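You operate a simulated robot arm through the tools that you are given. There is no shell and no other tool.

You run a simulated robot arm. Do the job below in one go: nothing can be reset, and whatever is moved stays where it is left.

TASK
Strap the stack with the red strap, tight as the load card says.
Fine: grey sheet on top and red reel brake on hold first; buckle down in the silver slot.
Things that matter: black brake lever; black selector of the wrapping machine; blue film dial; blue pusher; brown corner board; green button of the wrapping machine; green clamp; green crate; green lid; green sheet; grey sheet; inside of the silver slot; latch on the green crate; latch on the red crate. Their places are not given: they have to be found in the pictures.

Only the result counts: the job must be done as asked and must still hold three seconds after the hand-in. Knocking over, shifting, dropping, spilling or breaking anything else fails it. Flat cloth is picked up by pressing the open fingertips on it (5 to 10 N) and closing them slowly along it; thin cloth reads only 2 to 8 mm in the jaws.

THE ROBOT
A 6-joint arm with a two-finger gripper, fixed in place. Base frame: the origin is on the floor under the middle of its stand, x ahead of it, y to its left, z up; the work surface is at about z = 80. Lengths are in cm, angles in rad, forces in N, time in s.
It reaches about 163.7 cm from its shoulder. Its first joint turns from -2.897 to 2.897 rad. Payload 3.43 kg.
The TCP is the grasp point between the finger pads, 2 cm short of the fingertips. In the tool frame z runs along the fingers and y along their closing line. The gripper opens to 19 cm; its body begins 24.8 cm behind the TCP.
Orientation is told as [roll, pitch, yaw] about the base's x, y, z axes, in that order, counted from this pose: with the fingers straight down and closing along the base's y, the tool's x points along the base's -x, its y along +y and its z along -z.

THE INTERFACE
- The arm moves only by the tool servo_tool. Its argument "series" is one flat list of numbers, 7 for each row, row after row: the gripper command, from -1 (fully open) to 1 (shut), values between in proportion, then the shift along the tool's x, y, z in cm, then the turn, a rotation vector about the tool's x, y, z in rad. In form: [gripper, x, y, z, wx, wy, wz, gripper, x, y, z, wx, wy, wz, ...]. A call has 1 to 20 rows; each row shifts and turns the commanded pose from where the row before left it, along the tool's axes as they then stand. A row lasts 0.2 s, in which the tool goes at most 5 cm and 0.15 rad; a call with a longer step from one row to the next is refused whole, and so is a gripper value outside its range. A pose out of reach is approached as far as the arm can. The call stops where the force on the tool passes 40 N (or 10 N more than at its start, if that is more) or the arm is blocked; 0.2 s more then pass. The fingers move at their own pace (about 4.5 cm/s each) and stop on an object; they squeeze with about 44 N. The grip force told is the motor's: it shows also when the fingers shut on nothing. Time passes only in rows, and 0.2 s behind the last, so rows that do not move let the fingers close. It gives the time, the measured TCP pose, the force on the tool (base axes), the opening and the grip force at its end, in the units of the frame above (readings bear some noise), with the torque about the TCP (base axes, N m) and any sound that the robot's microphone picked up, and new pictures: "views" is both (left out), scene, wrist or none.
- Cameras (640 x 400 px; columns grow to the right, rows downward): "scene" is fixed at [39.99, -65.03, 156.08]; the picture's right is [1.00, -0.10, 0.00], its down [-0.06, -0.57, -0.82] and it looks along [0.08, 0.81, -0.58] (base axes); focal length 214 px, centre (320, 200). "wrist" rides on the gripper at [7, -0.8, -28.8] in the tool frame; the picture's right is [0.12, 0.99, 0.00], its down [-0.96, 0.12, -0.25] and it looks along [-0.25, 0.03, 0.97] (tool axes); focal length 261 px, centre (320, 200).
- move_column(by): slides the trunk up (or, below 0, down) by that many cm; the arm rides with it, the base frame stays. It gives what a move gives, with no picture.
- locate(camera, pixels): for up to 12 pixels [column, row] of the newest picture of that camera ("zoom" is the newest enlarged one), the place [x, y, z] in the base frame of the surface seen there, good to about 0.2 cm. The clock stands still meanwhile.
- inspect(camera, box): a new picture of the part [left, top, right, bottom] of that camera's present view, enlarged. The clock stands still meanwhile.
- finish_job(): hands the job in; it is judged then, once.

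Unless the task says otherwise, let go and move clear before handing in.

The tools are called as name(argument=value, ...) on one line, values as JSON. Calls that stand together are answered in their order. servo_tool: Moves the arm, as the interface text tells. Its arguments: {"type":"object","properties":{"series":{"type":"array","items":{"type":"number"}},"views":{"type":"string","enum":["both","scene","wrist","none"]}},"required":["series"]} The other tools are called the same way: move_column (by) moves the trunk up or down; locate (camera, pixels) gives the place of the surface under pixels of a picture; inspect (camera, box) takes an enlarged picture of a part of a camera's view; finish_job () hands the job in.

At the start:

```text
time_s: 0.0
tcp_pos: [76.03, -9.69, 117.29]
tcp_rot: [0.001, 0.0, 0.0]
contact_force: [-0.7, 0.9, 1.1]
wrist_torque: [0.0, -0.03, 0.01]
grip_width: 19.0
grip_force: 0.0
trunk travel left (down, up): [-12.5, 11.5]
```

scene: 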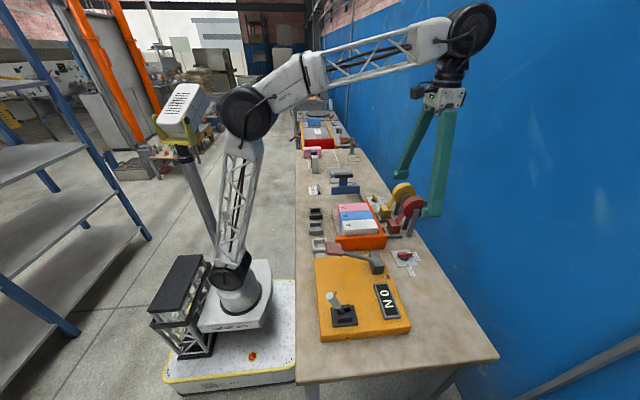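
wrist: 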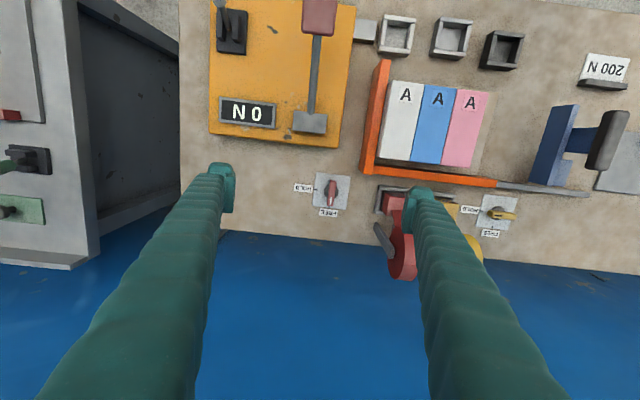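

The pictures show an orange bench section with a "N 0" readout, a lever, a red reel, a yellow reel, a "200 N" card and boxes marked A. I'll enlarge the views to read the details before moving anything.

inspect(camera="scene", box=[290, 170, 450, 270])

inspect(camera="scene", box=[290, 100, 400, 170])

inspect(camera="wrist", box=[340, 0, 640, 190])

inspect(camera="wrist", box=[200, 0, 520, 280])

```text
4.00 times, centred on (370, 220) of scene
```

zoom: 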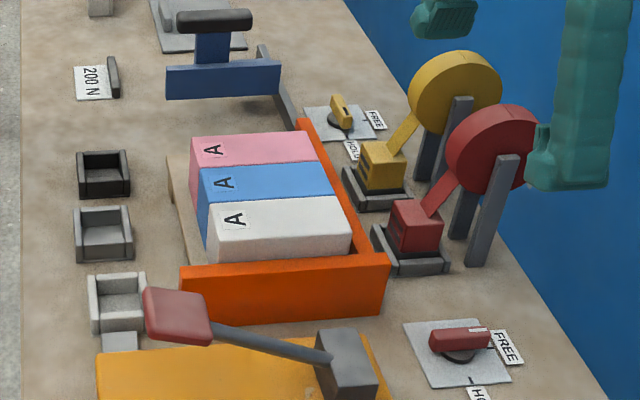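

```text
5.71 times, centred on (345, 135) of scene
```

zoom: 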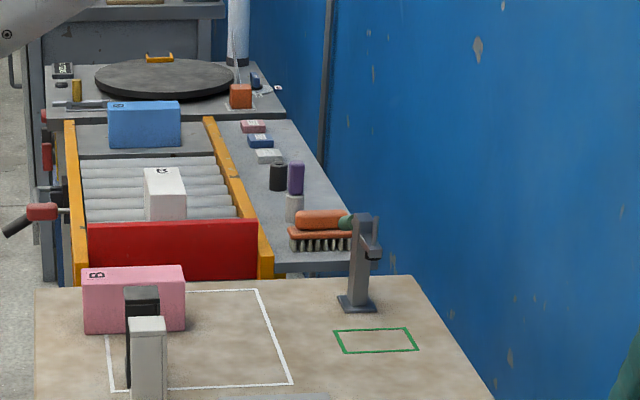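

```text
2.11 times, centred on (490, 95) of wrist
```

zoom: 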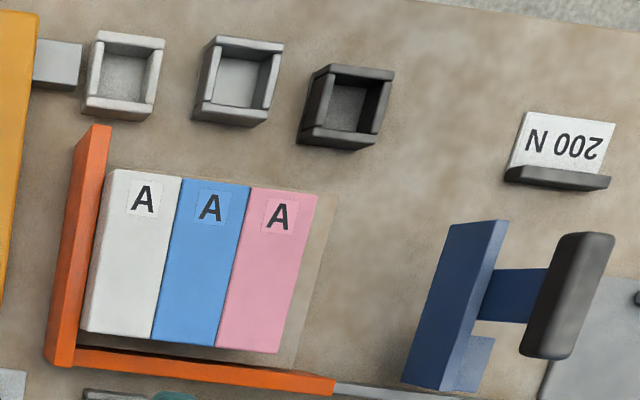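

```text
1.43 times, centred on (360, 140) of wrist
```

zoom: 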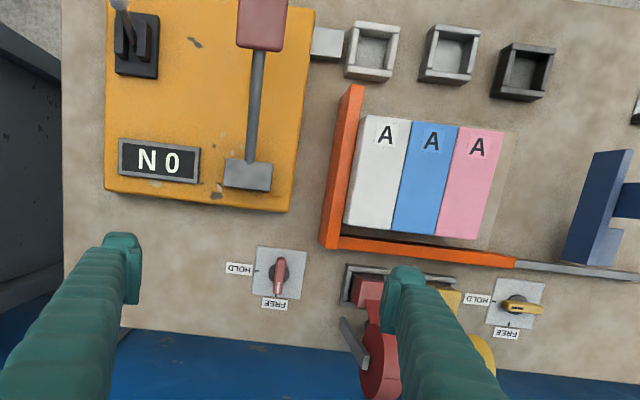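

The red strap's knob (wrist 332,190) seems to point to FREE and the card reads 200 N. I still have to find the sheets, so I'll enlarge the other parts of the views.

inspect(camera="wrist", box=[0, 0, 220, 280])

inspect(camera="scene", box=[290, 220, 510, 400])

inspect(camera="scene", box=[100, 50, 330, 190])

inspect(camera="scene", box=[290, 140, 400, 210])

```text
1.43 times, centred on (110, 140) of wrist
```

zoom: 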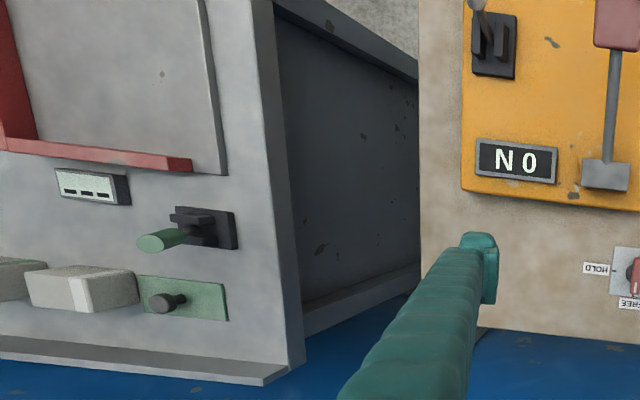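

```text
2.22 times, centred on (400, 310) of scene
```

zoom: 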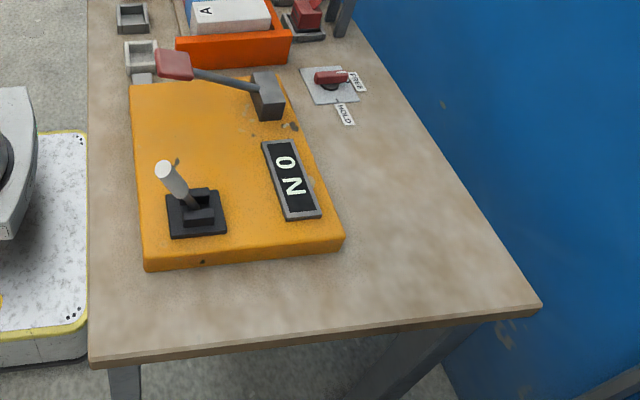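

```text
2.78 times, centred on (215, 120) of scene
```

zoom: 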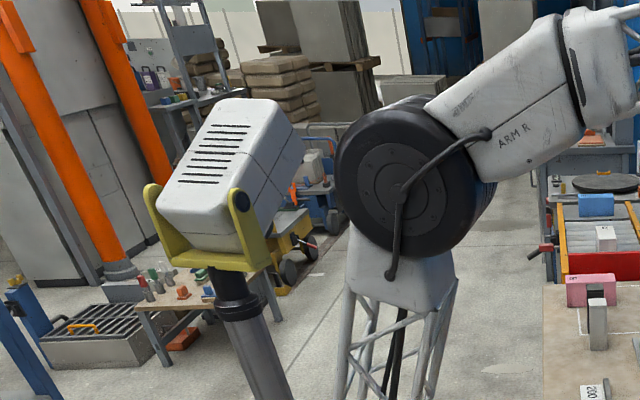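

```text
5.71 times, centred on (345, 175) of scene
```

zoom: 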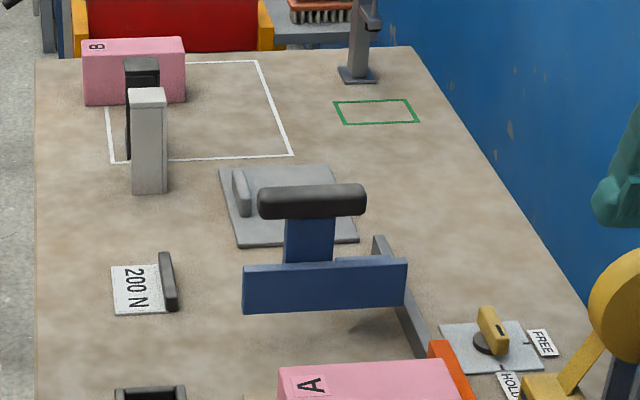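

The grey sheet with a raised grip seems to lie behind the blue pusher (scene near 345,178). I'll locate the key features to build a map.

locate(camera="zoom", pixels=[[242, 193], [238, 240], [355, 240], [335, 168], [222, 168], [312, 195], [325, 285], [248, 285], [403, 285], [410, 340], [170, 280], [135, 290]])

locate(camera="wrist", pixels=[[396, 36], [452, 38], [502, 48], [366, 31], [404, 97], [438, 98], [470, 100], [331, 192], [318, 122], [320, 15], [315, 60], [248, 112]])

locate(camera="wrist", pixels=[[390, 203], [400, 255], [380, 240], [232, 30], [220, 8], [382, 80], [430, 180], [540, 188], [560, 150], [606, 140], [497, 213], [388, 160]])

```text
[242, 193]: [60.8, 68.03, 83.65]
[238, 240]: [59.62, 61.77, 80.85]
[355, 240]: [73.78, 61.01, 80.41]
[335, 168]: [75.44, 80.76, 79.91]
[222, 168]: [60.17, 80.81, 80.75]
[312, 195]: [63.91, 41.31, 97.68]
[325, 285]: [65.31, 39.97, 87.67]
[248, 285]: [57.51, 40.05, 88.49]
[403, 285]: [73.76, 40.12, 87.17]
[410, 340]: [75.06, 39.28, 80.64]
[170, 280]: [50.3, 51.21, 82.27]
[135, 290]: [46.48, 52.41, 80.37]
```

```text
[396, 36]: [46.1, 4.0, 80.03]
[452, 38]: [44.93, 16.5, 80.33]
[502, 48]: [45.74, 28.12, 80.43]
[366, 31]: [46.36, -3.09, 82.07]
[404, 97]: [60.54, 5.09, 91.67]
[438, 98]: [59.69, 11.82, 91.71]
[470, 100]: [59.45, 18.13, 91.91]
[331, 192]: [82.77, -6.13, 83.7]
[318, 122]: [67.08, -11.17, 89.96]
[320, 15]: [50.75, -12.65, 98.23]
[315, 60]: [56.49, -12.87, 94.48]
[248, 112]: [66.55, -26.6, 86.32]
```

```text
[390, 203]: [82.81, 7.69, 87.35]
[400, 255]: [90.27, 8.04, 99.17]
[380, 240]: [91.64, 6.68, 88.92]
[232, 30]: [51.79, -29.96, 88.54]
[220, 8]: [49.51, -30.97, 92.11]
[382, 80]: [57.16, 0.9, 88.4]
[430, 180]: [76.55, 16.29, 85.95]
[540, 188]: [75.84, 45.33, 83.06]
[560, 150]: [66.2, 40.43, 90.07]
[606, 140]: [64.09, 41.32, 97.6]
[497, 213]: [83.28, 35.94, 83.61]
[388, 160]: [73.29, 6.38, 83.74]
```

The machine lever pad is at about (51,-13,98), the red buckle at (83,8,87), and the light slot at (46,4,80) next to the tensioner; the grey sheet is near (67,71,80). I'll move the arm along +y at its present height to look over the sheet and the rest of the bench.

servo_tool(series=[-1, 0, 5, 0, 0, 0, 0, -1, 0, 5, 0, 0, 0, 0, -1, 0, 5, 0, 0, 0, 0, -1, 0, 5, 0, 0, 0, 0, -1, 0, 5, 0, 0, 0, 0, -1, 0, 5, 0, 0, 0, 0, -1, 0, 5, 0, 0, 0, 0, -1, 0, 5, 0, 0, 0, 0], views="both")

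```text
time_s: 1.8
tcp_pos: [75.98, 30.33, 117.34]
tcp_rot: [0.0, 0.001, 0.0]
contact_force: [0.1, -0.9, 1.1]
wrist_torque: [0.19, -0.04, 0.0]
grip_width: 19.02
grip_force: 0.0
trunk travel left (down, up): [-12.5, 11.5]
```

scene: 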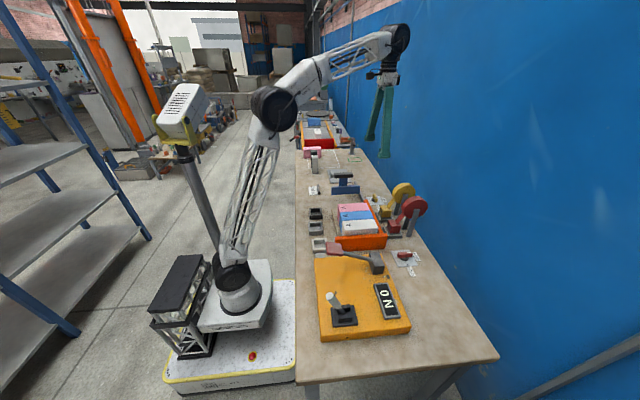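
wrist: 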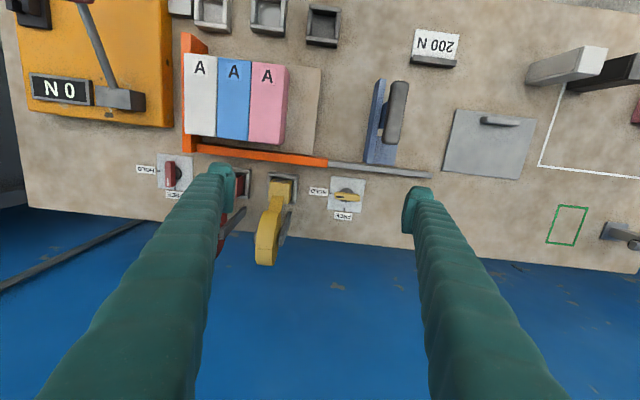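

The grey sheet is clear at wrist (490,143), with a grip at (500,122), and the stack sits on a board longer than the three boxes. I'll zoom in on each part.

inspect(camera="wrist", box=[400, 20, 640, 260])

inspect(camera="wrist", box=[170, 0, 440, 170])

inspect(camera="wrist", box=[120, 140, 380, 280])

inspect(camera="scene", box=[300, 170, 440, 260])

```text
1.67 times, centred on (520, 140) of wrist
```

zoom: 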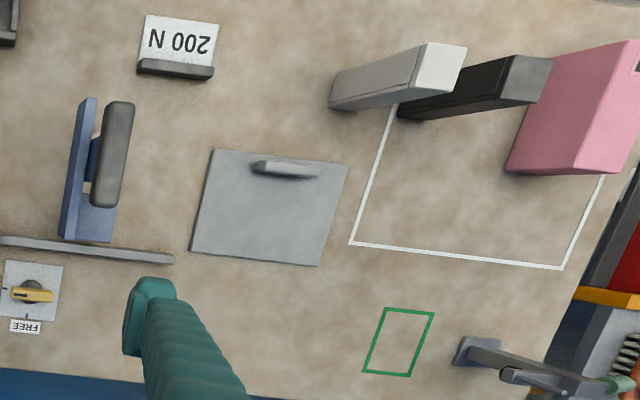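

```text
2.35 times, centred on (305, 85) of wrist
```

zoom: 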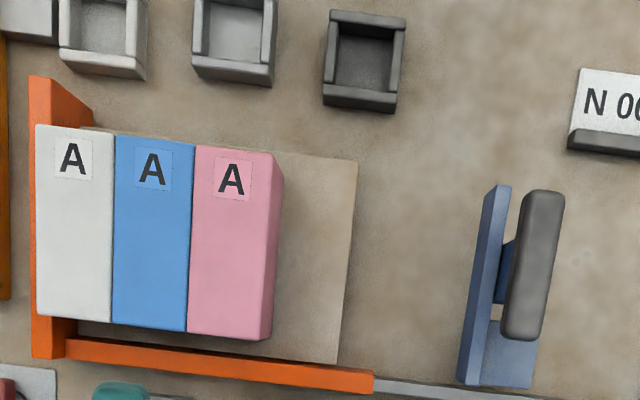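

```text
2.46 times, centred on (250, 210) of wrist
```

zoom: 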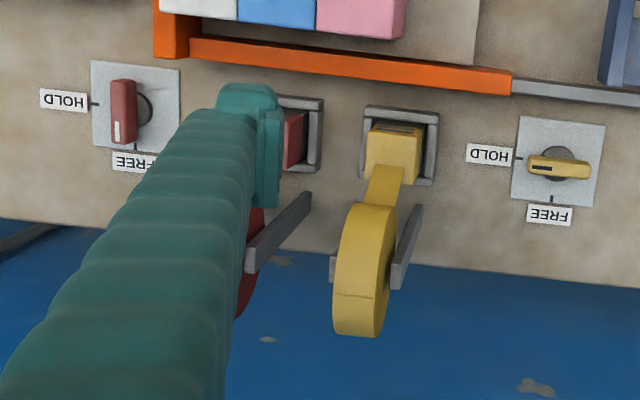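

```text
4.44 times, centred on (370, 215) of scene
```

zoom: 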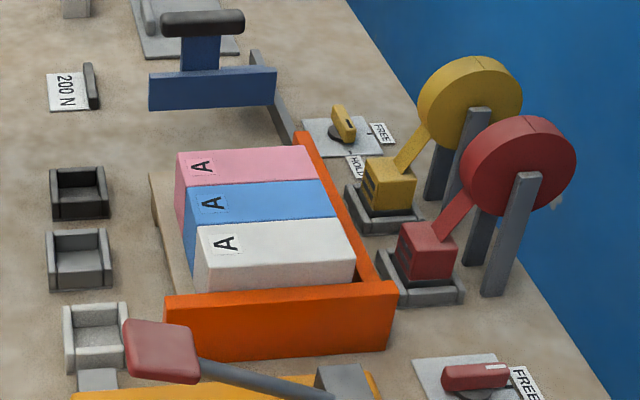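

The red knob's mark points to FREE (+x) and the yellow one is on HOLD. I'll measure the sheet and its grip bar more tightly.

inspect(camera="wrist", box=[430, 95, 550, 195])

```text
4.00 times, centred on (490, 145) of wrist
```

zoom: 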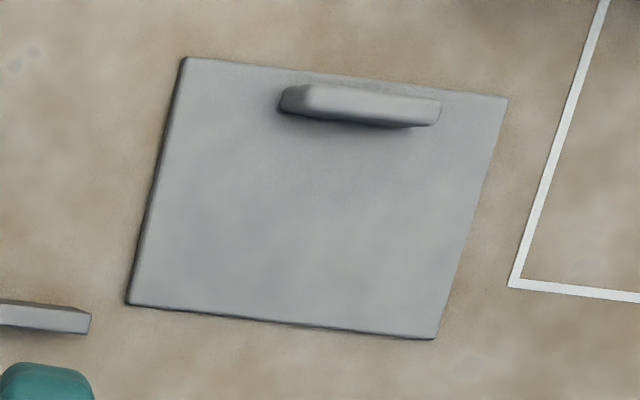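

locate(camera="zoom", pixels=[[186, 62], [504, 102], [432, 334], [132, 302], [300, 92], [310, 108], [430, 105], [425, 122], [320, 92], [370, 100], [360, 112], [250, 200]])

```text
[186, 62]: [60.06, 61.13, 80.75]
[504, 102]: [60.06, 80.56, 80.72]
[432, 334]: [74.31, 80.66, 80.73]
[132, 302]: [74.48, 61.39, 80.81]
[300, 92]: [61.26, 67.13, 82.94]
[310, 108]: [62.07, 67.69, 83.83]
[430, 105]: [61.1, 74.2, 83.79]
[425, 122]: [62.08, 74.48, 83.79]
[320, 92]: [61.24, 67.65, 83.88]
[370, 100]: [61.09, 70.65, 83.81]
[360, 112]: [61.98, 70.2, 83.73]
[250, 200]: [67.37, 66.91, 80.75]
```

The sheet spans x 60–74.4, y 61.1–80.6, and its bar is at x≈61.6, y 67–74.5, with its top at z 83.8. Next I'll measure the stack's corners.

inspect(camera="wrist", box=[170, 20, 330, 180])

```text
2.50 times, centred on (250, 100) of wrist
```

zoom: 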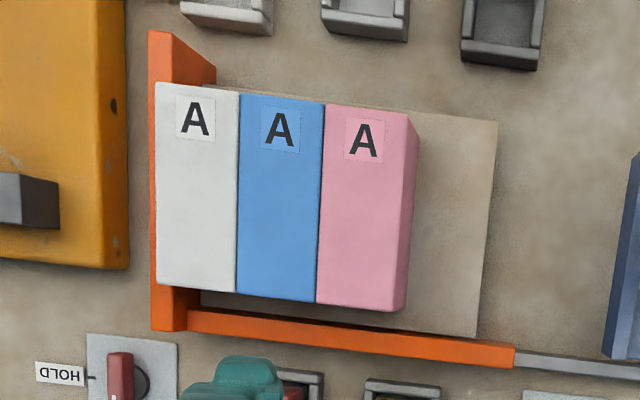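

locate(camera="zoom", pixels=[[158, 86], [236, 96], [322, 108], [408, 116], [158, 283], [234, 289], [314, 299], [392, 306], [496, 122], [476, 334], [400, 308], [300, 345]])

locate(camera="zoom", pixels=[[190, 180], [280, 190], [360, 200], [154, 200], [160, 40], [212, 75], [170, 325], [196, 310], [512, 355], [512, 348], [30, 200], [560, 360]])

```text
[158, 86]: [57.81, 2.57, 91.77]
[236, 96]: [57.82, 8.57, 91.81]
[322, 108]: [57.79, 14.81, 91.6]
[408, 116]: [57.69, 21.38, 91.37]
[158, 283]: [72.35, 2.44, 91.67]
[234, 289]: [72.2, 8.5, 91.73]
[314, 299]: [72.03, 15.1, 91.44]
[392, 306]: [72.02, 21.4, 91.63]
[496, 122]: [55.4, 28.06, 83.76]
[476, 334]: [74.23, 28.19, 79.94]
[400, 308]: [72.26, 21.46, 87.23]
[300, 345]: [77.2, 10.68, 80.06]
```

```text
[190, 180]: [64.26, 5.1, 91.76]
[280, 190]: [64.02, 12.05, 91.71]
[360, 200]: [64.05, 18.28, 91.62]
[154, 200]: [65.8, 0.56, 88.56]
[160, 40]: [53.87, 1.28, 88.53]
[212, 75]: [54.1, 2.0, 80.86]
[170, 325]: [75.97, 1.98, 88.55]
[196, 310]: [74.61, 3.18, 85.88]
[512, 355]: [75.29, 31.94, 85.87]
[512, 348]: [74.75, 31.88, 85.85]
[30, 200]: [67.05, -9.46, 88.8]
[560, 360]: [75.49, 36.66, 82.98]
```

The stack top spans x 57.7–72.2, y 2.4–21.4, at z 91.7, so the sheet (14.4×19.5) fits it in its present orientation. I'll check how tall the things around the sheet and the reels are.

locate(camera="wrist", pixels=[[595, 55], [528, 82], [570, 72], [612, 75], [390, 100], [380, 100], [270, 225], [345, 195], [620, 235]])

locate(camera="scene", pixels=[[311, 152], [316, 153], [318, 170], [413, 197], [410, 235], [402, 184], [375, 229], [379, 210], [395, 215], [345, 173], [335, 244]])

```text
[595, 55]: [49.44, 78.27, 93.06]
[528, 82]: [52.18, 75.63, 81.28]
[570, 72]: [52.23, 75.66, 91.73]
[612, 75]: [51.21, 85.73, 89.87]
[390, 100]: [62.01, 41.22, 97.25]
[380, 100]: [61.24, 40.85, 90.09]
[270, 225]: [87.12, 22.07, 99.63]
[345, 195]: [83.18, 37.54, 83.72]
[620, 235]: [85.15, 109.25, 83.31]
```

```text
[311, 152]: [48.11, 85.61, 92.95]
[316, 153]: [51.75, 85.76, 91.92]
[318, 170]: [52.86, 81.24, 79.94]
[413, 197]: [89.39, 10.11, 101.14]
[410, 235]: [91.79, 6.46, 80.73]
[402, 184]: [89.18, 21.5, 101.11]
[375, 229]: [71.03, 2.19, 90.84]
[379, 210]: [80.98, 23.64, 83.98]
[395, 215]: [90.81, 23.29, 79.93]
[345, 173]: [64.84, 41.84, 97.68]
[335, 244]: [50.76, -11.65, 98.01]
```

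The posts next to the sheet (x ≤ 52, y 75–86) reach only z 93, so there is room to take the bar with the fingers closing along x. I'll go above the bar and turn the tool a quarter turn, closing to about 6 cm.

servo_tool(series=[-1, 1.6, 4.5, 0, 0, 0, 0, -1, 1.6, 4.5, 0, 0, 0, 0, -1, 1.6, 4.5, 0, 0, 0, 0, -1, 1.6, 4.5, 0, 0, 0, 0, -1, 1.6, 4.5, 0, 0, 0, 0, -1, 1.6, 4.5, 0, 0, 0, 0, -1, 1.6, 4.5, 0, 0, 0, 0, -1, 1.6, 4.5, 0, 0, 0, 0, -1, 1.6, 4.5, 0, 0, 0, 0, 0.37, 0, 0, 0, 0, 0, 0.1428, 0.37, 0, 0, 0, 0, 0, 0.1428, 0.37, 0, 0, 0, 0, 0, 0.1428, 0.37, 0, 0, 0, 0, 0, 0.1428, 0.37, 0, 0, 0, 0, 0, 0.1428, 0.37, 0, 0, 0, 0, 0, 0.1428, 0.37, 0, 0, 0, 0, 0, 0.1428, 0.37, 0, 0, 0, 0, 0, 0.1428, 0.37, 0, 0, 0, 0, 0, 0.1428, 0.37, 0, 0, 0, 0, 0, 0.1428, 0.37, 0, 0, 0, 0, 0, 0.1428], views="both")

```text
time_s: 6.0
tcp_pos: [60.68, 69.68, 115.34]
tcp_rot: [0.005, 0.003, -1.573]
contact_force: [1.0, 0.5, 0.5]
wrist_torque: [-0.03, 0.02, -0.03]
grip_width: 5.99
grip_force: 0.1
out of reach, approached as far as the arm can: row 8, 9
trunk travel left (down, up): [-12.5, 11.5]
```

scene: 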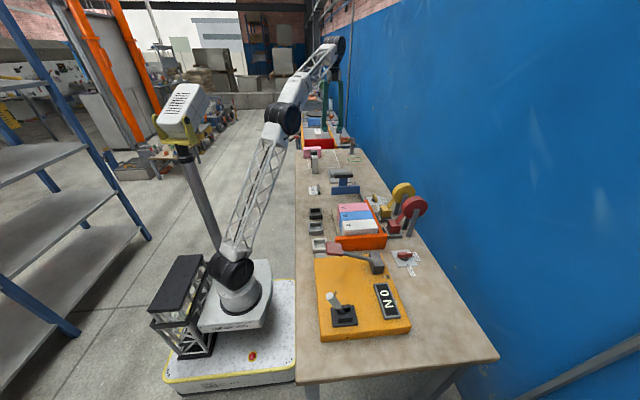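
wrist: 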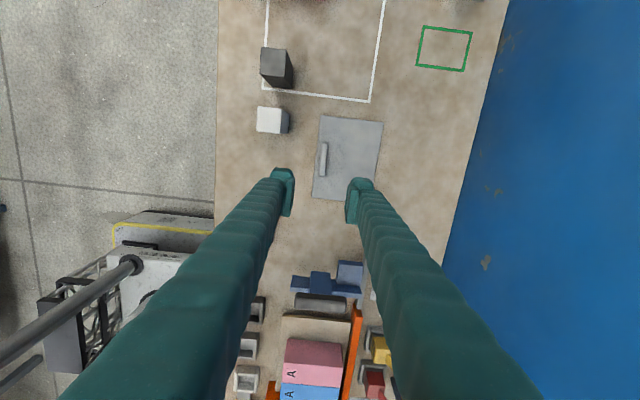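

The arm is over the sheet but at its reach limit up high; the measured position is (60.7,69.7,115.3). I'll come down partway and correct from the measured pose.

servo_tool(series=[0.37, 0, 0, 4, 0, 0, 0, 0.37, 0, 0, 4, 0, 0, 0, 0.37, 0, 0, 4, 0, 0, 0, 0.37, 0, 0, 4, 0, 0, 0], views="wrist")

```text
time_s: 7.0
tcp_pos: [60.62, 69.59, 99.55]
tcp_rot: [-0.001, -0.002, -1.569]
contact_force: [0.0, -0.7, 0.5]
wrist_torque: [0.02, -0.02, 0.05]
grip_width: 5.99
grip_force: 0.2
trunk travel left (down, up): [-12.5, 11.5]
```

wrist: 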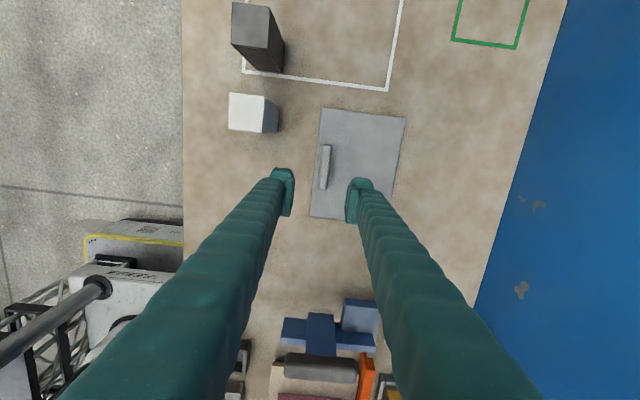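

The bar (wrist 325,165) lies between the fingers, a little ahead of them. I'll relocate the bar from this closer view.

locate(camera="wrist", pixels=[[322, 165], [326, 165], [329, 165], [326, 147], [325, 186], [310, 215], [402, 120], [324, 112], [322, 180], [329, 180]])

inspect(camera="wrist", box=[270, 90, 420, 230])

```text
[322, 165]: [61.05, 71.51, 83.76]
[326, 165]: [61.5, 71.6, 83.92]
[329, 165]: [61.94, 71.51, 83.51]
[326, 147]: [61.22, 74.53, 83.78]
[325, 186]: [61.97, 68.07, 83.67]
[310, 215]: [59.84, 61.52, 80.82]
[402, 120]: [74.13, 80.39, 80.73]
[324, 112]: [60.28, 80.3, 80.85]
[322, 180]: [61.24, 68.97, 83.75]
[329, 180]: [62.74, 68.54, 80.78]
```

```text
2.86 times, centred on (345, 160) of wrist
```

zoom: 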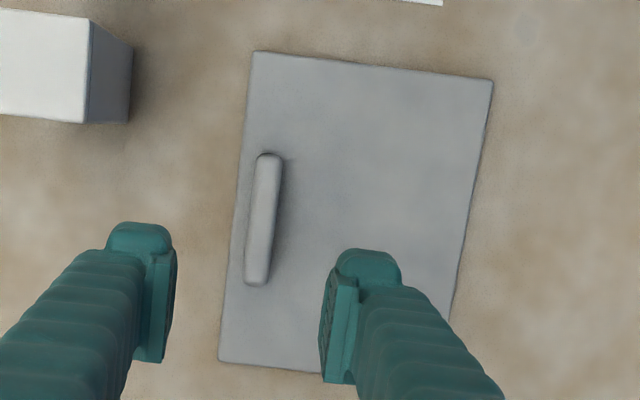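

The bar's centre is about (61.6,70.9) with its top at 83.8. I'll line up on it and come down to just above the sheet.

servo_tool(series=[0.37, 1.3, 0.95, 0, 0, 0, 0, 0.37, 0, 0, 4, 0, 0, 0, 0.37, 0, 0, 4, 0, 0, 0, 0.37, 0, 0, 3, 0, 0, 0, 0.37, 0, 0, 2, 0, 0, 0, 0.37, 0, 0, 0, 0, 0, 0], views="wrist")

```text
time_s: 8.4
tcp_pos: [61.57, 70.99, 86.43]
tcp_rot: [0.0, -0.001, -1.569]
contact_force: [0.4, -0.1, 0.6]
wrist_torque: [0.02, 0.02, 0.01]
grip_width: 5.97
grip_force: 0.0
trunk travel left (down, up): [-12.5, 11.5]
```

wrist: 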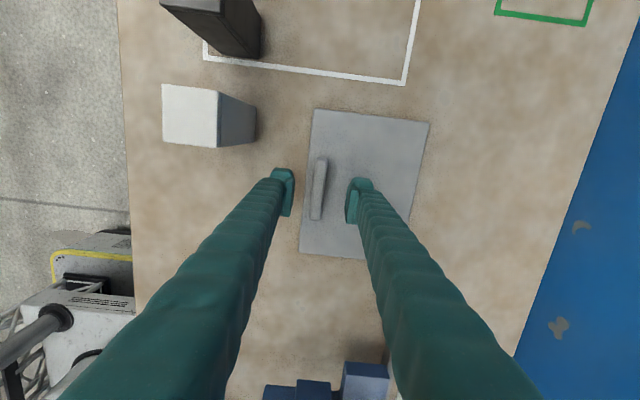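

The bar is centred between the fingertips. I'll go down 3.2 cm and close on it.

servo_tool(series=[0.37, 0, 0, 1.6, 0, 0, 0, 0.37, 0, 0, 1.6, 0, 0, 0, 0.37, 0, 0, 0, 0, 0, 0, 1, 0, 0, 0, 0, 0, 0, 1, 0, 0, 0, 0, 0, 0, 1, 0, 0, 0, 0, 0, 0, 1, 0, 0, 0, 0, 0, 0, 1, 0, 0, 0, 0, 0, 0], views="wrist")

```text
time_s: 10.2
tcp_pos: [61.45, 70.9, 83.39]
tcp_rot: [0.001, -0.002, -1.57]
contact_force: [0.4, 0.0, -0.1]
wrist_torque: [0.03, 0.0, -0.02]
grip_width: 1.47
grip_force: 44.0
trunk travel left (down, up): [-12.5, 11.5]
```

wrist: 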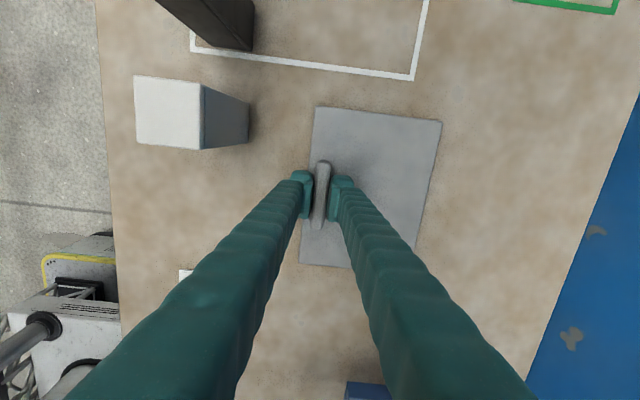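

The fingers hold the bar with 1.47 cm opening and 44 N. I'll lift slowly and look at how the sheet hangs.

servo_tool(series=[1, 0, 0, -0.5, 0, 0, 0, 1, 0, 0, -1, 0, 0, 0, 1, 0, 0, -2, 0, 0, 0, 1, 0, 0, -3, 0, 0, 0, 1, 0, 0, -4, 0, 0, 0, 1, 0, 0, -4, 0, 0, 0, 1, 0, 0, -4, 0, 0, 0, 1, 0, 0, 0, 0, 0, 0], views="both")

```text
time_s: 12.0
tcp_pos: [61.64, 70.79, 101.91]
tcp_rot: [0.0, 0.001, -1.57]
contact_force: [0.8, 0.1, 0.5]
wrist_torque: [0.01, 0.04, 0.04]
grip_width: 0.0
grip_force: 34.6
trunk travel left (down, up): [-12.5, 11.5]
```

scene: 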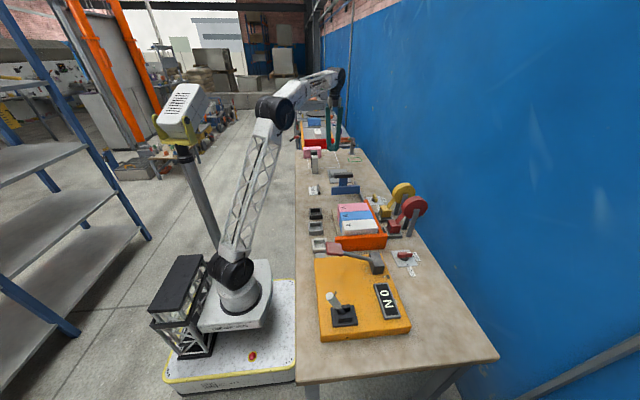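
wrist: 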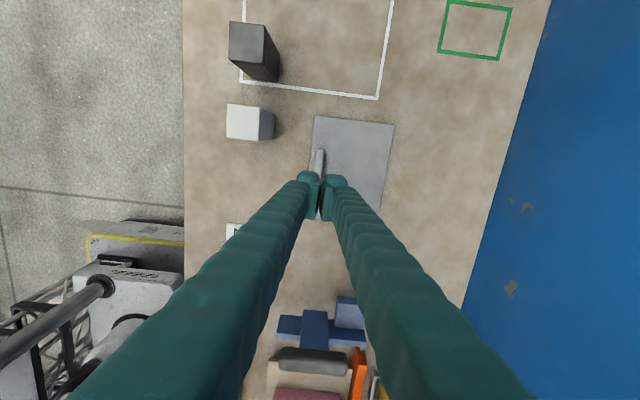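

The fingers are now fully shut (0 cm), so the bar slipped out on the lift. I'll check whether the sheet moved.

inspect(camera="wrist", box=[290, 100, 410, 220])

locate(camera="wrist", pixels=[[316, 120], [392, 127], [382, 207], [320, 155], [318, 165], [322, 155], [360, 160]])

```text
3.33 times, centred on (350, 160) of wrist
```

zoom: 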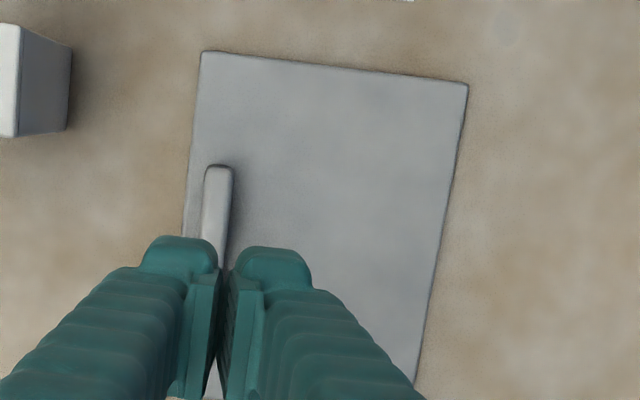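

```text
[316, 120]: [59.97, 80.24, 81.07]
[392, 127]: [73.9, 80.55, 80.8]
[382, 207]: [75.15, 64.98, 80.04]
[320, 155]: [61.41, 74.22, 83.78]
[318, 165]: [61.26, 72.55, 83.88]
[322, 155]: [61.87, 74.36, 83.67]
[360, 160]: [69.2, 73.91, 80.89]
```

The sheet has not moved. I'll open again, go down until the tips just meet the sheet for a deeper hold, and then lift in small steps.

servo_tool(series=[0.55, 0, 0, 0, 0, 0, 0, 0.55, 0, 0, 0, 0, 0, 0, 0.55, 0, 0, 0, 0, 0, 0, 0.55, 0, 0, 5, 0, 0, 0, 0.55, 0, 0, 5, 0, 0, 0, 0.55, 0, 0, 5, 0, 0, 0, 0.55, 0, 0, 2, 0, 0, 0, 0.55, 0, 0, 1.5, 0, 0, 0, 0.55, 0, 0, 0.3, 0, 0, 0, 0.55, 0, 0, 0.2, 0, 0, 0, 0.55, 0, 0, 0, 0, 0, 0], views="wrist")

```text
time_s: 14.4
tcp_pos: [61.62, 70.91, 82.83]
tcp_rot: [0.001, -0.001, -1.568]
contact_force: [-0.7, -0.3, -0.8]
wrist_torque: [0.02, 0.01, -0.01]
grip_width: 4.27
grip_force: 0.0
trunk travel left (down, up): [-12.5, 11.5]
```

wrist: 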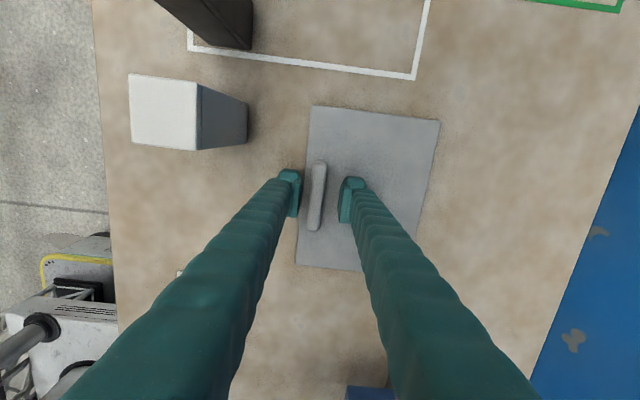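

The tips are at the sheet surface (TCP z 82.83, no contact force). I'll close and lift just a little to test the hold.

servo_tool(series=[1, 0, 0, 0, 0, 0, 0, 1, 0, 0, 0, 0, 0, 0, 1, 0, 0, 0, 0, 0, 0, 1, 0, 0, 0, 0, 0, 0, 1, 0, 0, 0, 0, 0, 0, 1, 0, 0, -0.2, 0, 0, 0, 1, 0, 0, -0.2, 0, 0, 0, 1, 0, 0, 0, 0, 0, 0], views="wrist")

```text
time_s: 16.2
tcp_pos: [61.56, 70.9, 83.18]
tcp_rot: [-0.001, 0.001, -1.568]
contact_force: [-0.3, -0.1, -1.4]
wrist_torque: [0.03, 0.1, 0.01]
grip_width: 1.47
grip_force: 44.4
trunk travel left (down, up): [-12.5, 11.5]
```

wrist: 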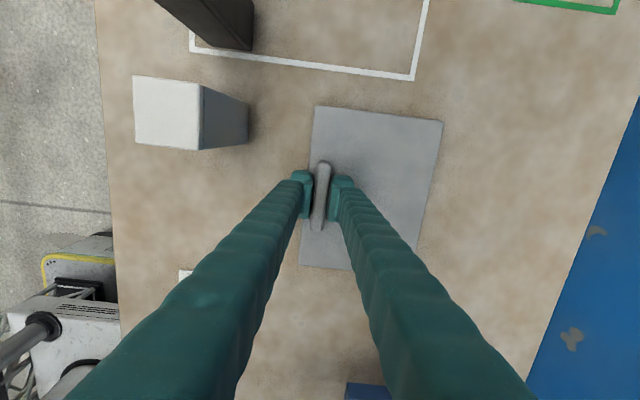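

The force is now slightly downward (−1.4 N) with a small torque. I'll keep lifting slowly and watch the opening.

servo_tool(series=[1, 0, 0, -0.2, 0, 0, 0, 1, 0, 0, -0.2, 0, 0, 0, 1, 0, 0, -0.2, 0, 0, 0, 1, 0, 0, -0.2, 0, 0, 0, 1, 0, 0, -0.2, 0, 0, 0, 1, 0, 0, 0, 0, 0, 0], views="wrist")

```text
time_s: 17.6
tcp_pos: [61.57, 70.94, 84.33]
tcp_rot: [0.0, 0.0, -1.569]
contact_force: [-0.4, -0.6, -2.1]
wrist_torque: [-0.02, 0.05, 0.01]
grip_width: 1.46
grip_force: 44.1
trunk travel left (down, up): [-12.5, 11.5]
```

wrist: 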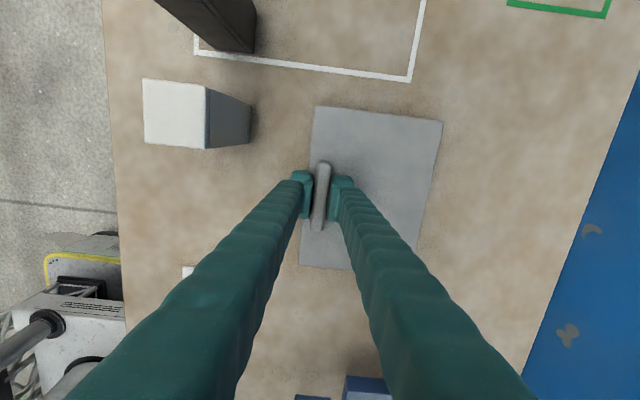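

The sheet keeps its size in view while the bench recedes, so it is lifted and held. I'll raise it gently to z≈101.

servo_tool(series=[1, 0, 0, -0.3, 0, 0, 0, 1, 0, 0, -0.5, 0, 0, 0, 1, 0, 0, -0.7, 0, 0, 0, 1, 0, 0, -0.9, 0, 0, 0, 1, 0, 0, -1, 0, 0, 0, 1, 0, 0, -1, 0, 0, 0, 1, 0, 0, -1, 0, 0, 0, 1, 0, 0, -1, 0, 0, 0, 1, 0, 0, -1, 0, 0, 0, 1, 0, 0, -1, 0, 0, 0, 1, 0, 0, -1, 0, 0, 0, 1, 0, 0, -1, 0, 0, 0, 1, 0, 0, -1, 0, 0, 0, 1, 0, 0, -1, 0, 0, 0, 1, 0, 0, -1, 0, 0, 0, 1, 0, 0, -1, 0, 0, 0, 1, 0, 0, -1, 0, 0, 0, 1, 0, 0, -0.6, 0, 0, 0, 1, 0, 0, -0.3, 0, 0, 0, 1, 0, 0, 0, 0, 0, 0], views="both")

```text
time_s: 21.8
tcp_pos: [61.66, 70.97, 100.57]
tcp_rot: [-0.002, 0.0, -1.57]
contact_force: [-0.8, -0.1, -2.0]
wrist_torque: [-0.02, 0.12, -0.01]
grip_width: 1.48
grip_force: 43.7
trunk travel left (down, up): [-12.5, 11.5]
```

scene: 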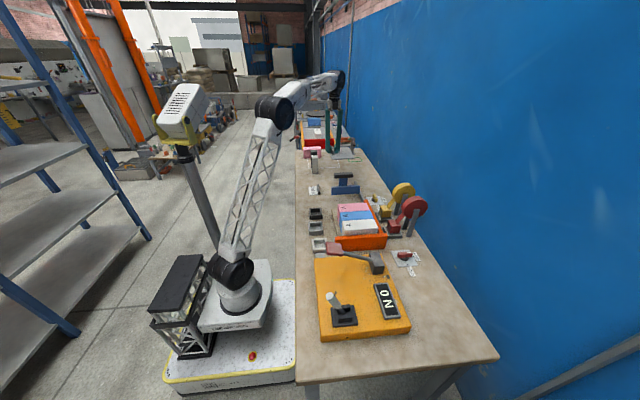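
wrist: 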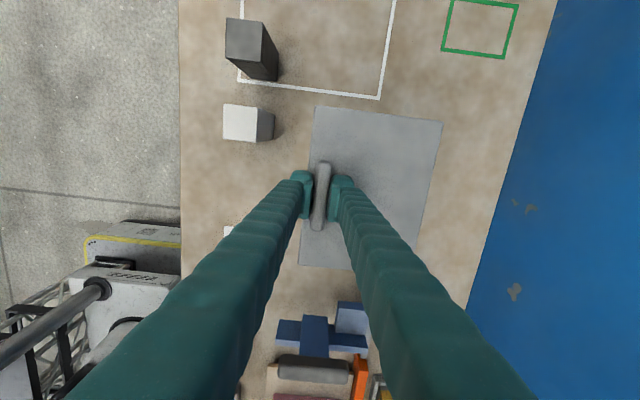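

The sheet hangs level in the grip. I'll measure its corners relative to the TCP before carrying it.

locate(camera="wrist", pixels=[[317, 109], [439, 123], [300, 263], [348, 266], [418, 248], [380, 150], [321, 165], [400, 220]])

```text
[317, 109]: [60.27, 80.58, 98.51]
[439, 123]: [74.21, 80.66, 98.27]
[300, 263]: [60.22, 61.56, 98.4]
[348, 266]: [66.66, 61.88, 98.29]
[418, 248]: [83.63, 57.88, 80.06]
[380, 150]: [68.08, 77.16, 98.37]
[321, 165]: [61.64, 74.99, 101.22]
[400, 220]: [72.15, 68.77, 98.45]
```

The sheet top hangs 2.2 cm below the TCP, and its centre is at TCP+(5.55,0.05). I'll carry it toward −y, rising to z≈104.5 to clear the pusher handle (97.7).

servo_tool(series=[1, -0.7, 0, -0.4, 0, 0, 0, 1, -1.2, 0, -0.6, 0, 0, 0, 1, -1.6, 0, -0.6, 0, 0, 0, 1, -1.8, 0, -0.6, 0, 0, 0, 1, -1.8, 0, -0.6, 0, 0, 0, 1, -1.8, 0, -0.6, 0, 0, 0, 1, -1.8, 0, -0.6, 0, 0, 0, 1, -2, -0.2, 0, 0, 0, 0, 1, -2, -0.2, 0, 0, 0, 0, 1, -2, -0.2, 0, 0, 0, 0, 1, -2, -0.2, 0, 0, 0, 0, 1, -2, -0.2, 0, 0, 0, 0, 1, -2, -0.2, 0, 0, 0, 0, 1, -2, -0.2, 0, 0, 0, 0, 1, -2, -0.2, 0, 0, 0, 0, 1, -2, -0.2, 0, 0, 0, 0, 1, -2, -0.2, 0, 0, 0, 0, 1, -2, -0.2, 0, 0, 0, 0, 1, -2, 0, 0, 0, 0, 0, 1, -1.3, 0, 0, 0, 0, 0], views="both")

```text
time_s: 26.0
tcp_pos: [59.39, 34.83, 104.41]
tcp_rot: [0.0, 0.0, -1.569]
contact_force: [-0.1, 0.3, -1.9]
wrist_torque: [-0.05, 0.11, -0.04]
grip_width: 1.49
grip_force: 44.0
trunk travel left (down, up): [-12.5, 11.5]
```

scene: 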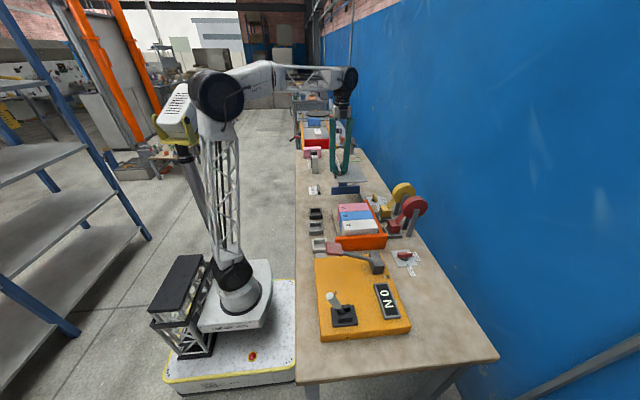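
wrist: 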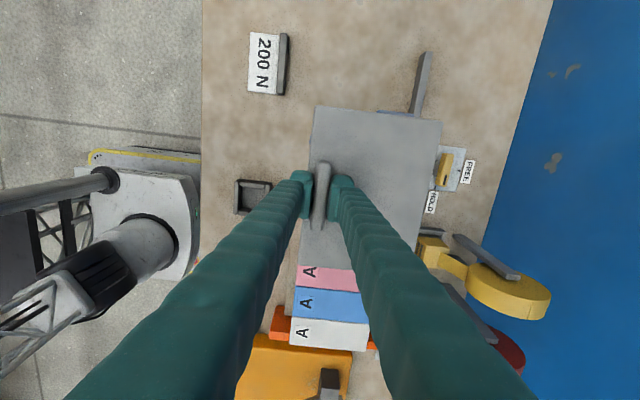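

The sheet is still level and held, now past the pusher. I'll carry on 22.9 cm to above the stack.

servo_tool(series=[1, -1, 0, 0, 0, 0, 0, 1, -2, 0, 0, 0, 0, 0, 1, -2, 0, 0, 0, 0, 0, 1, -2, 0, 0, 0, 0, 0, 1, -2, 0, 0, 0, 0, 0, 1, -2, 0, 0, 0, 0, 0, 1, -2, 0, 0, 0, 0, 0, 1, -2, 0, 0, 0, 0, 0, 1, -2, 0, 0, 0, 0, 0, 1, -2, 0, 0, 0, 0, 0, 1, -2, 0, 0, 0, 0, 0, 1, -1.2, 0, 0, 0, 0, 0, 1, -0.7, 0, 0, 0, 0, 0, 1, 0, 0, 0, 0, 0, 0], views="both")

```text
time_s: 29.0
tcp_pos: [59.46, 12.12, 104.57]
tcp_rot: [-0.002, 0.0, -1.57]
contact_force: [-0.9, -0.2, -1.9]
wrist_torque: [-0.01, 0.08, 0.01]
grip_width: 1.48
grip_force: 44.3
trunk travel left (down, up): [-12.5, 11.5]
```

scene: 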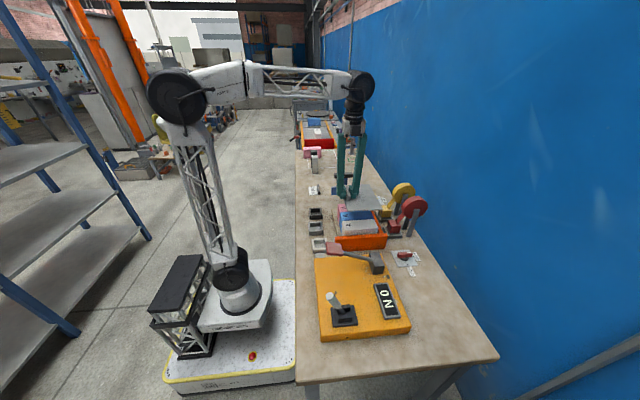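
wrist: 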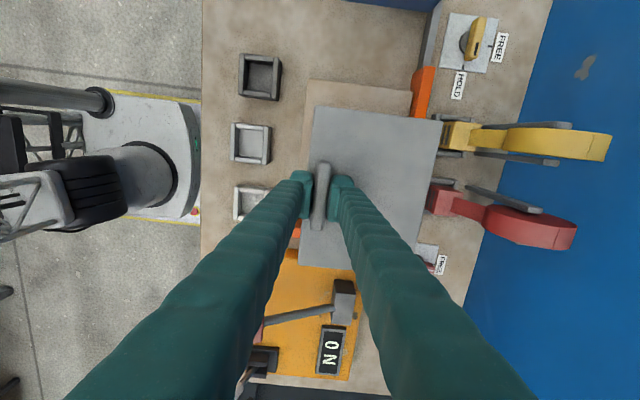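

The sheet is above the stack with TCP at (59.46,12.12,104.57). I'll check the sheet's corners before lowering.

locate(camera="wrist", pixels=[[317, 109], [439, 123], [300, 263], [348, 266], [345, 240], [380, 150], [270, 145], [250, 203], [250, 144], [262, 75], [443, 198], [460, 135]])

inspect(camera="wrist", box=[220, 40, 480, 280])

```text
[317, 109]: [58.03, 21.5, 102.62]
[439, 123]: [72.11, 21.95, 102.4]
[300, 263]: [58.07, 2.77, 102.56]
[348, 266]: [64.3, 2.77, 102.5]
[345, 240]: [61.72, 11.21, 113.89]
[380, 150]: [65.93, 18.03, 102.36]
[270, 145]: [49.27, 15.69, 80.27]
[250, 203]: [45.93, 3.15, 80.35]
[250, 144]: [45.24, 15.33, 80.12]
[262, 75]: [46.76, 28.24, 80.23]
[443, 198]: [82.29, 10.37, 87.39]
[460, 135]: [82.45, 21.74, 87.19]
```

```text
1.67 times, centred on (350, 160) of wrist
```

zoom: 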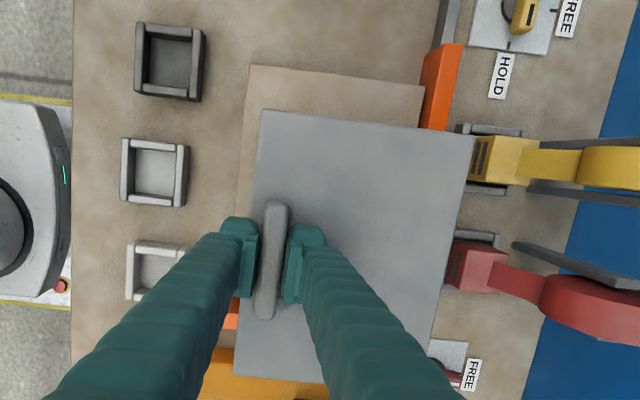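

The sheet's centre is about (65.05,12.2), nearly over the stack's centre (65.0,11.9). I'll shift −0.25 in y and lower it close to the boxes.

servo_tool(series=[1, -0.25, 0, 0.5, 0, 0, 0, 1, 0, 0, 1, 0, 0, 0, 1, 0, 0, 1.5, 0, 0, 0, 1, 0, 0, 1.5, 0, 0, 0, 1, 0, 0, 1.5, 0, 0, 0, 1, 0, 0, 1.2, 0, 0, 0, 1, 0, 0, 0.8, 0, 0, 0, 1, 0, 0, 0.5, 0, 0, 0, 1, 0, 0, 0.3, 0, 0, 0, 1, 0, 0, 0, 0, 0, 0], views="both")

```text
time_s: 31.2
tcp_pos: [59.47, 11.84, 95.72]
tcp_rot: [0.0, 0.002, -1.568]
contact_force: [0.2, 0.1, -1.9]
wrist_torque: [0.03, 0.1, -0.03]
grip_width: 1.46
grip_force: 44.4
trunk travel left (down, up): [-12.5, 11.5]
```

scene: 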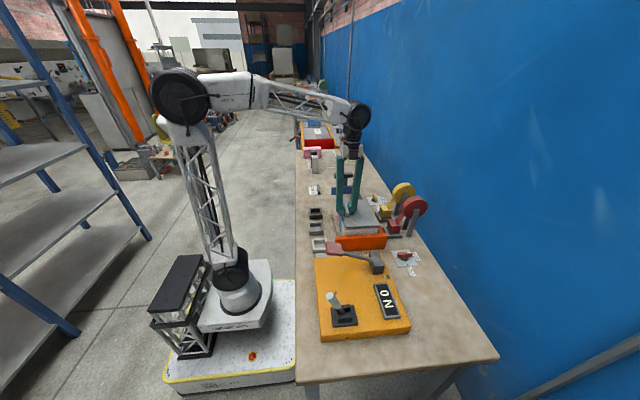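
wrist: 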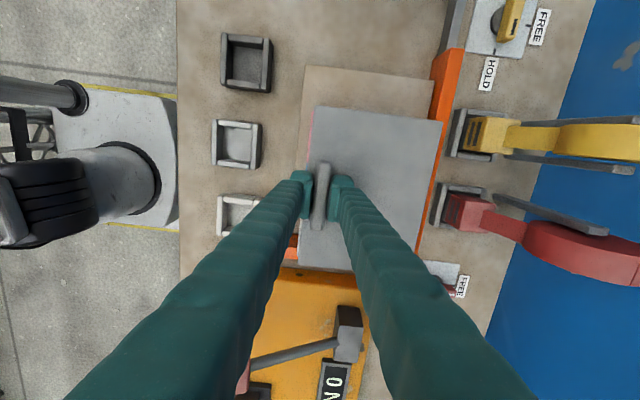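

The sheet is about 1 cm above the boxes with a thin pink edge showing at its −x side (wrist 312,125). I'll shift 0.2 cm in −x and lower slowly until it rests.

servo_tool(series=[1, 0, -0.2, 0.2, 0, 0, 0, 1, 0, 0, 0.2, 0, 0, 0, 1, 0, 0, 0.2, 0, 0, 0, 1, 0, 0, 0.15, 0, 0, 0, 1, 0, 0, 0.15, 0, 0, 0, 1, 0, 0, 0, 0, 0, 0], views="wrist")

```text
time_s: 32.6
tcp_pos: [59.22, 11.8, 94.81]
tcp_rot: [-0.001, -0.002, -1.57]
contact_force: [0.2, 0.5, -1.2]
wrist_torque: [0.02, 0.02, 0.0]
grip_width: 1.5
grip_force: 43.8
trunk travel left (down, up): [-12.5, 11.5]
```

wrist: 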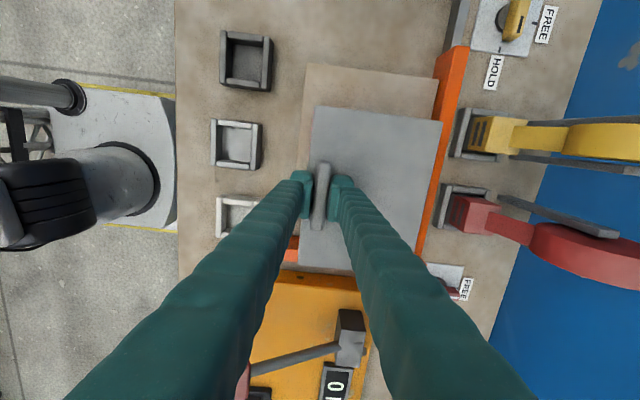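

The torque fell to about 0 and the force to −1.2 N, so contact has begun. I'll lower slightly more.

servo_tool(series=[1, 0, 0, 0.1, 0, 0, 0, 1, 0, 0, 0.1, 0, 0, 0, 1, 0, 0, 0, 0, 0, 0], views="none")

```text
time_s: 33.4
tcp_pos: [59.18, 11.63, 94.67]
tcp_rot: [0.001, 0.0, -1.569]
contact_force: [0.8, -0.2, -1.9]
wrist_torque: [0.06, -0.02, 0.08]
grip_width: 1.48
grip_force: 44.1
trunk travel left (down, up): [-12.5, 11.5]
```

The force still reads about −1.9 N, so the sheet is not clearly resting yet. I'll lower by another 0.2 cm.

servo_tool(series=[1, 0, 0, 0.1, 0, 0, 0, 1, 0, 0, 0.1, 0, 0, 0, 1, 0, 0, 0, 0, 0, 0], views="none")

```text
time_s: 34.2
tcp_pos: [59.3, 11.78, 94.53]
tcp_rot: [0.002, 0.001, -1.569]
contact_force: [0.5, 0.2, 21.0]
wrist_torque: [-0.04, 0.0, 0.06]
grip_width: 1.48
grip_force: 44.0
trunk travel left (down, up): [-12.5, 11.5]
```

Now 21 N upward: the sheet rests on the boxes. I'll ease off by 0.1 cm and open the fingers.

servo_tool(series=[1, 0, 0, -0.1, 0, 0, 0, 1, 0, 0, 0, 0, 0, 0, 0.6, 0, 0, 0, 0, 0, 0, 0.5, 0, 0, 0, 0, 0, 0, 0.4, 0, 0, 0, 0, 0, 0, 0.4, 0, 0, 0, 0, 0, 0], views="wrist")

```text
time_s: 35.6
tcp_pos: [59.25, 11.83, 94.6]
tcp_rot: [0.001, 0.002, -1.57]
contact_force: [-0.5, 0.6, 0.3]
wrist_torque: [-0.02, -0.01, 0.01]
grip_width: 5.66
grip_force: 0.1
trunk travel left (down, up): [-12.5, 11.5]
```

wrist: 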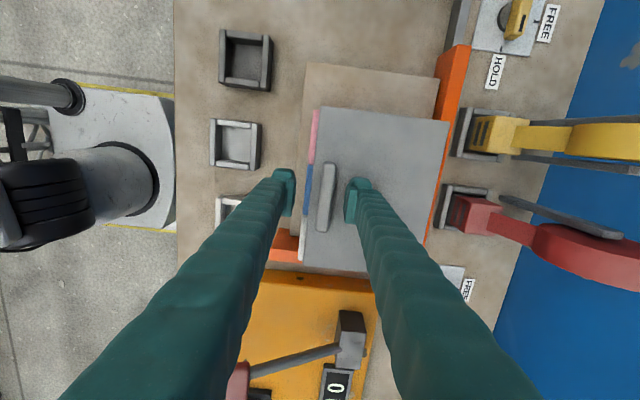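

The released sheet appears to have shifted slightly toward +x (its edge is at wrist 320,107 instead of 313,107). I'll raise the gripper straight up and measure.

servo_tool(series=[0.4, 0, 0, -1, 0, 0, 0, 0.4, 0, 0, -2, 0, 0, 0, 0.4, 0, 0, -3, 0, 0, 0, 0.4, 0, 0, -3, 0, 0, 0, 0.4, 0, 0, -3, 0, 0, 0, 0.4, 0, 0, -3, 0, 0, 0, 0.4, 0, 0, 0, 0, 0, 0], views="both")

```text
time_s: 37.2
tcp_pos: [59.16, 11.9, 109.58]
tcp_rot: [0.0, 0.0, -1.569]
contact_force: [-0.3, 0.2, -0.1]
wrist_torque: [0.01, 0.02, 0.0]
grip_width: 5.71
grip_force: 0.0
trunk travel left (down, up): [-12.5, 11.5]
```

scene: 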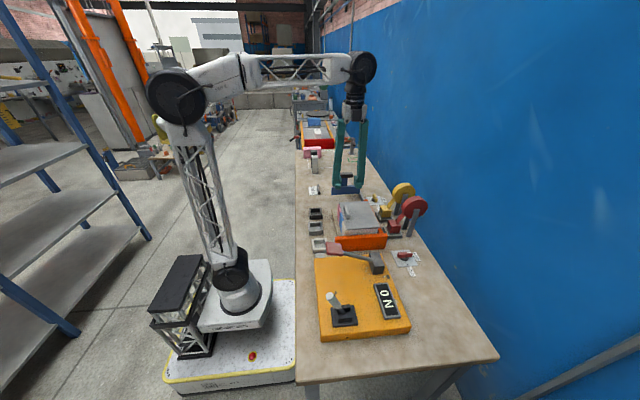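
wrist: 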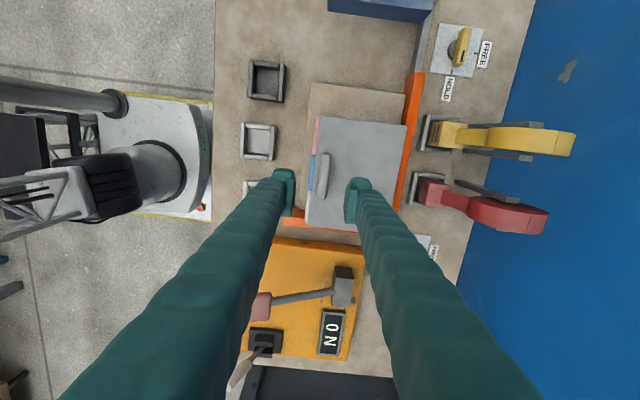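

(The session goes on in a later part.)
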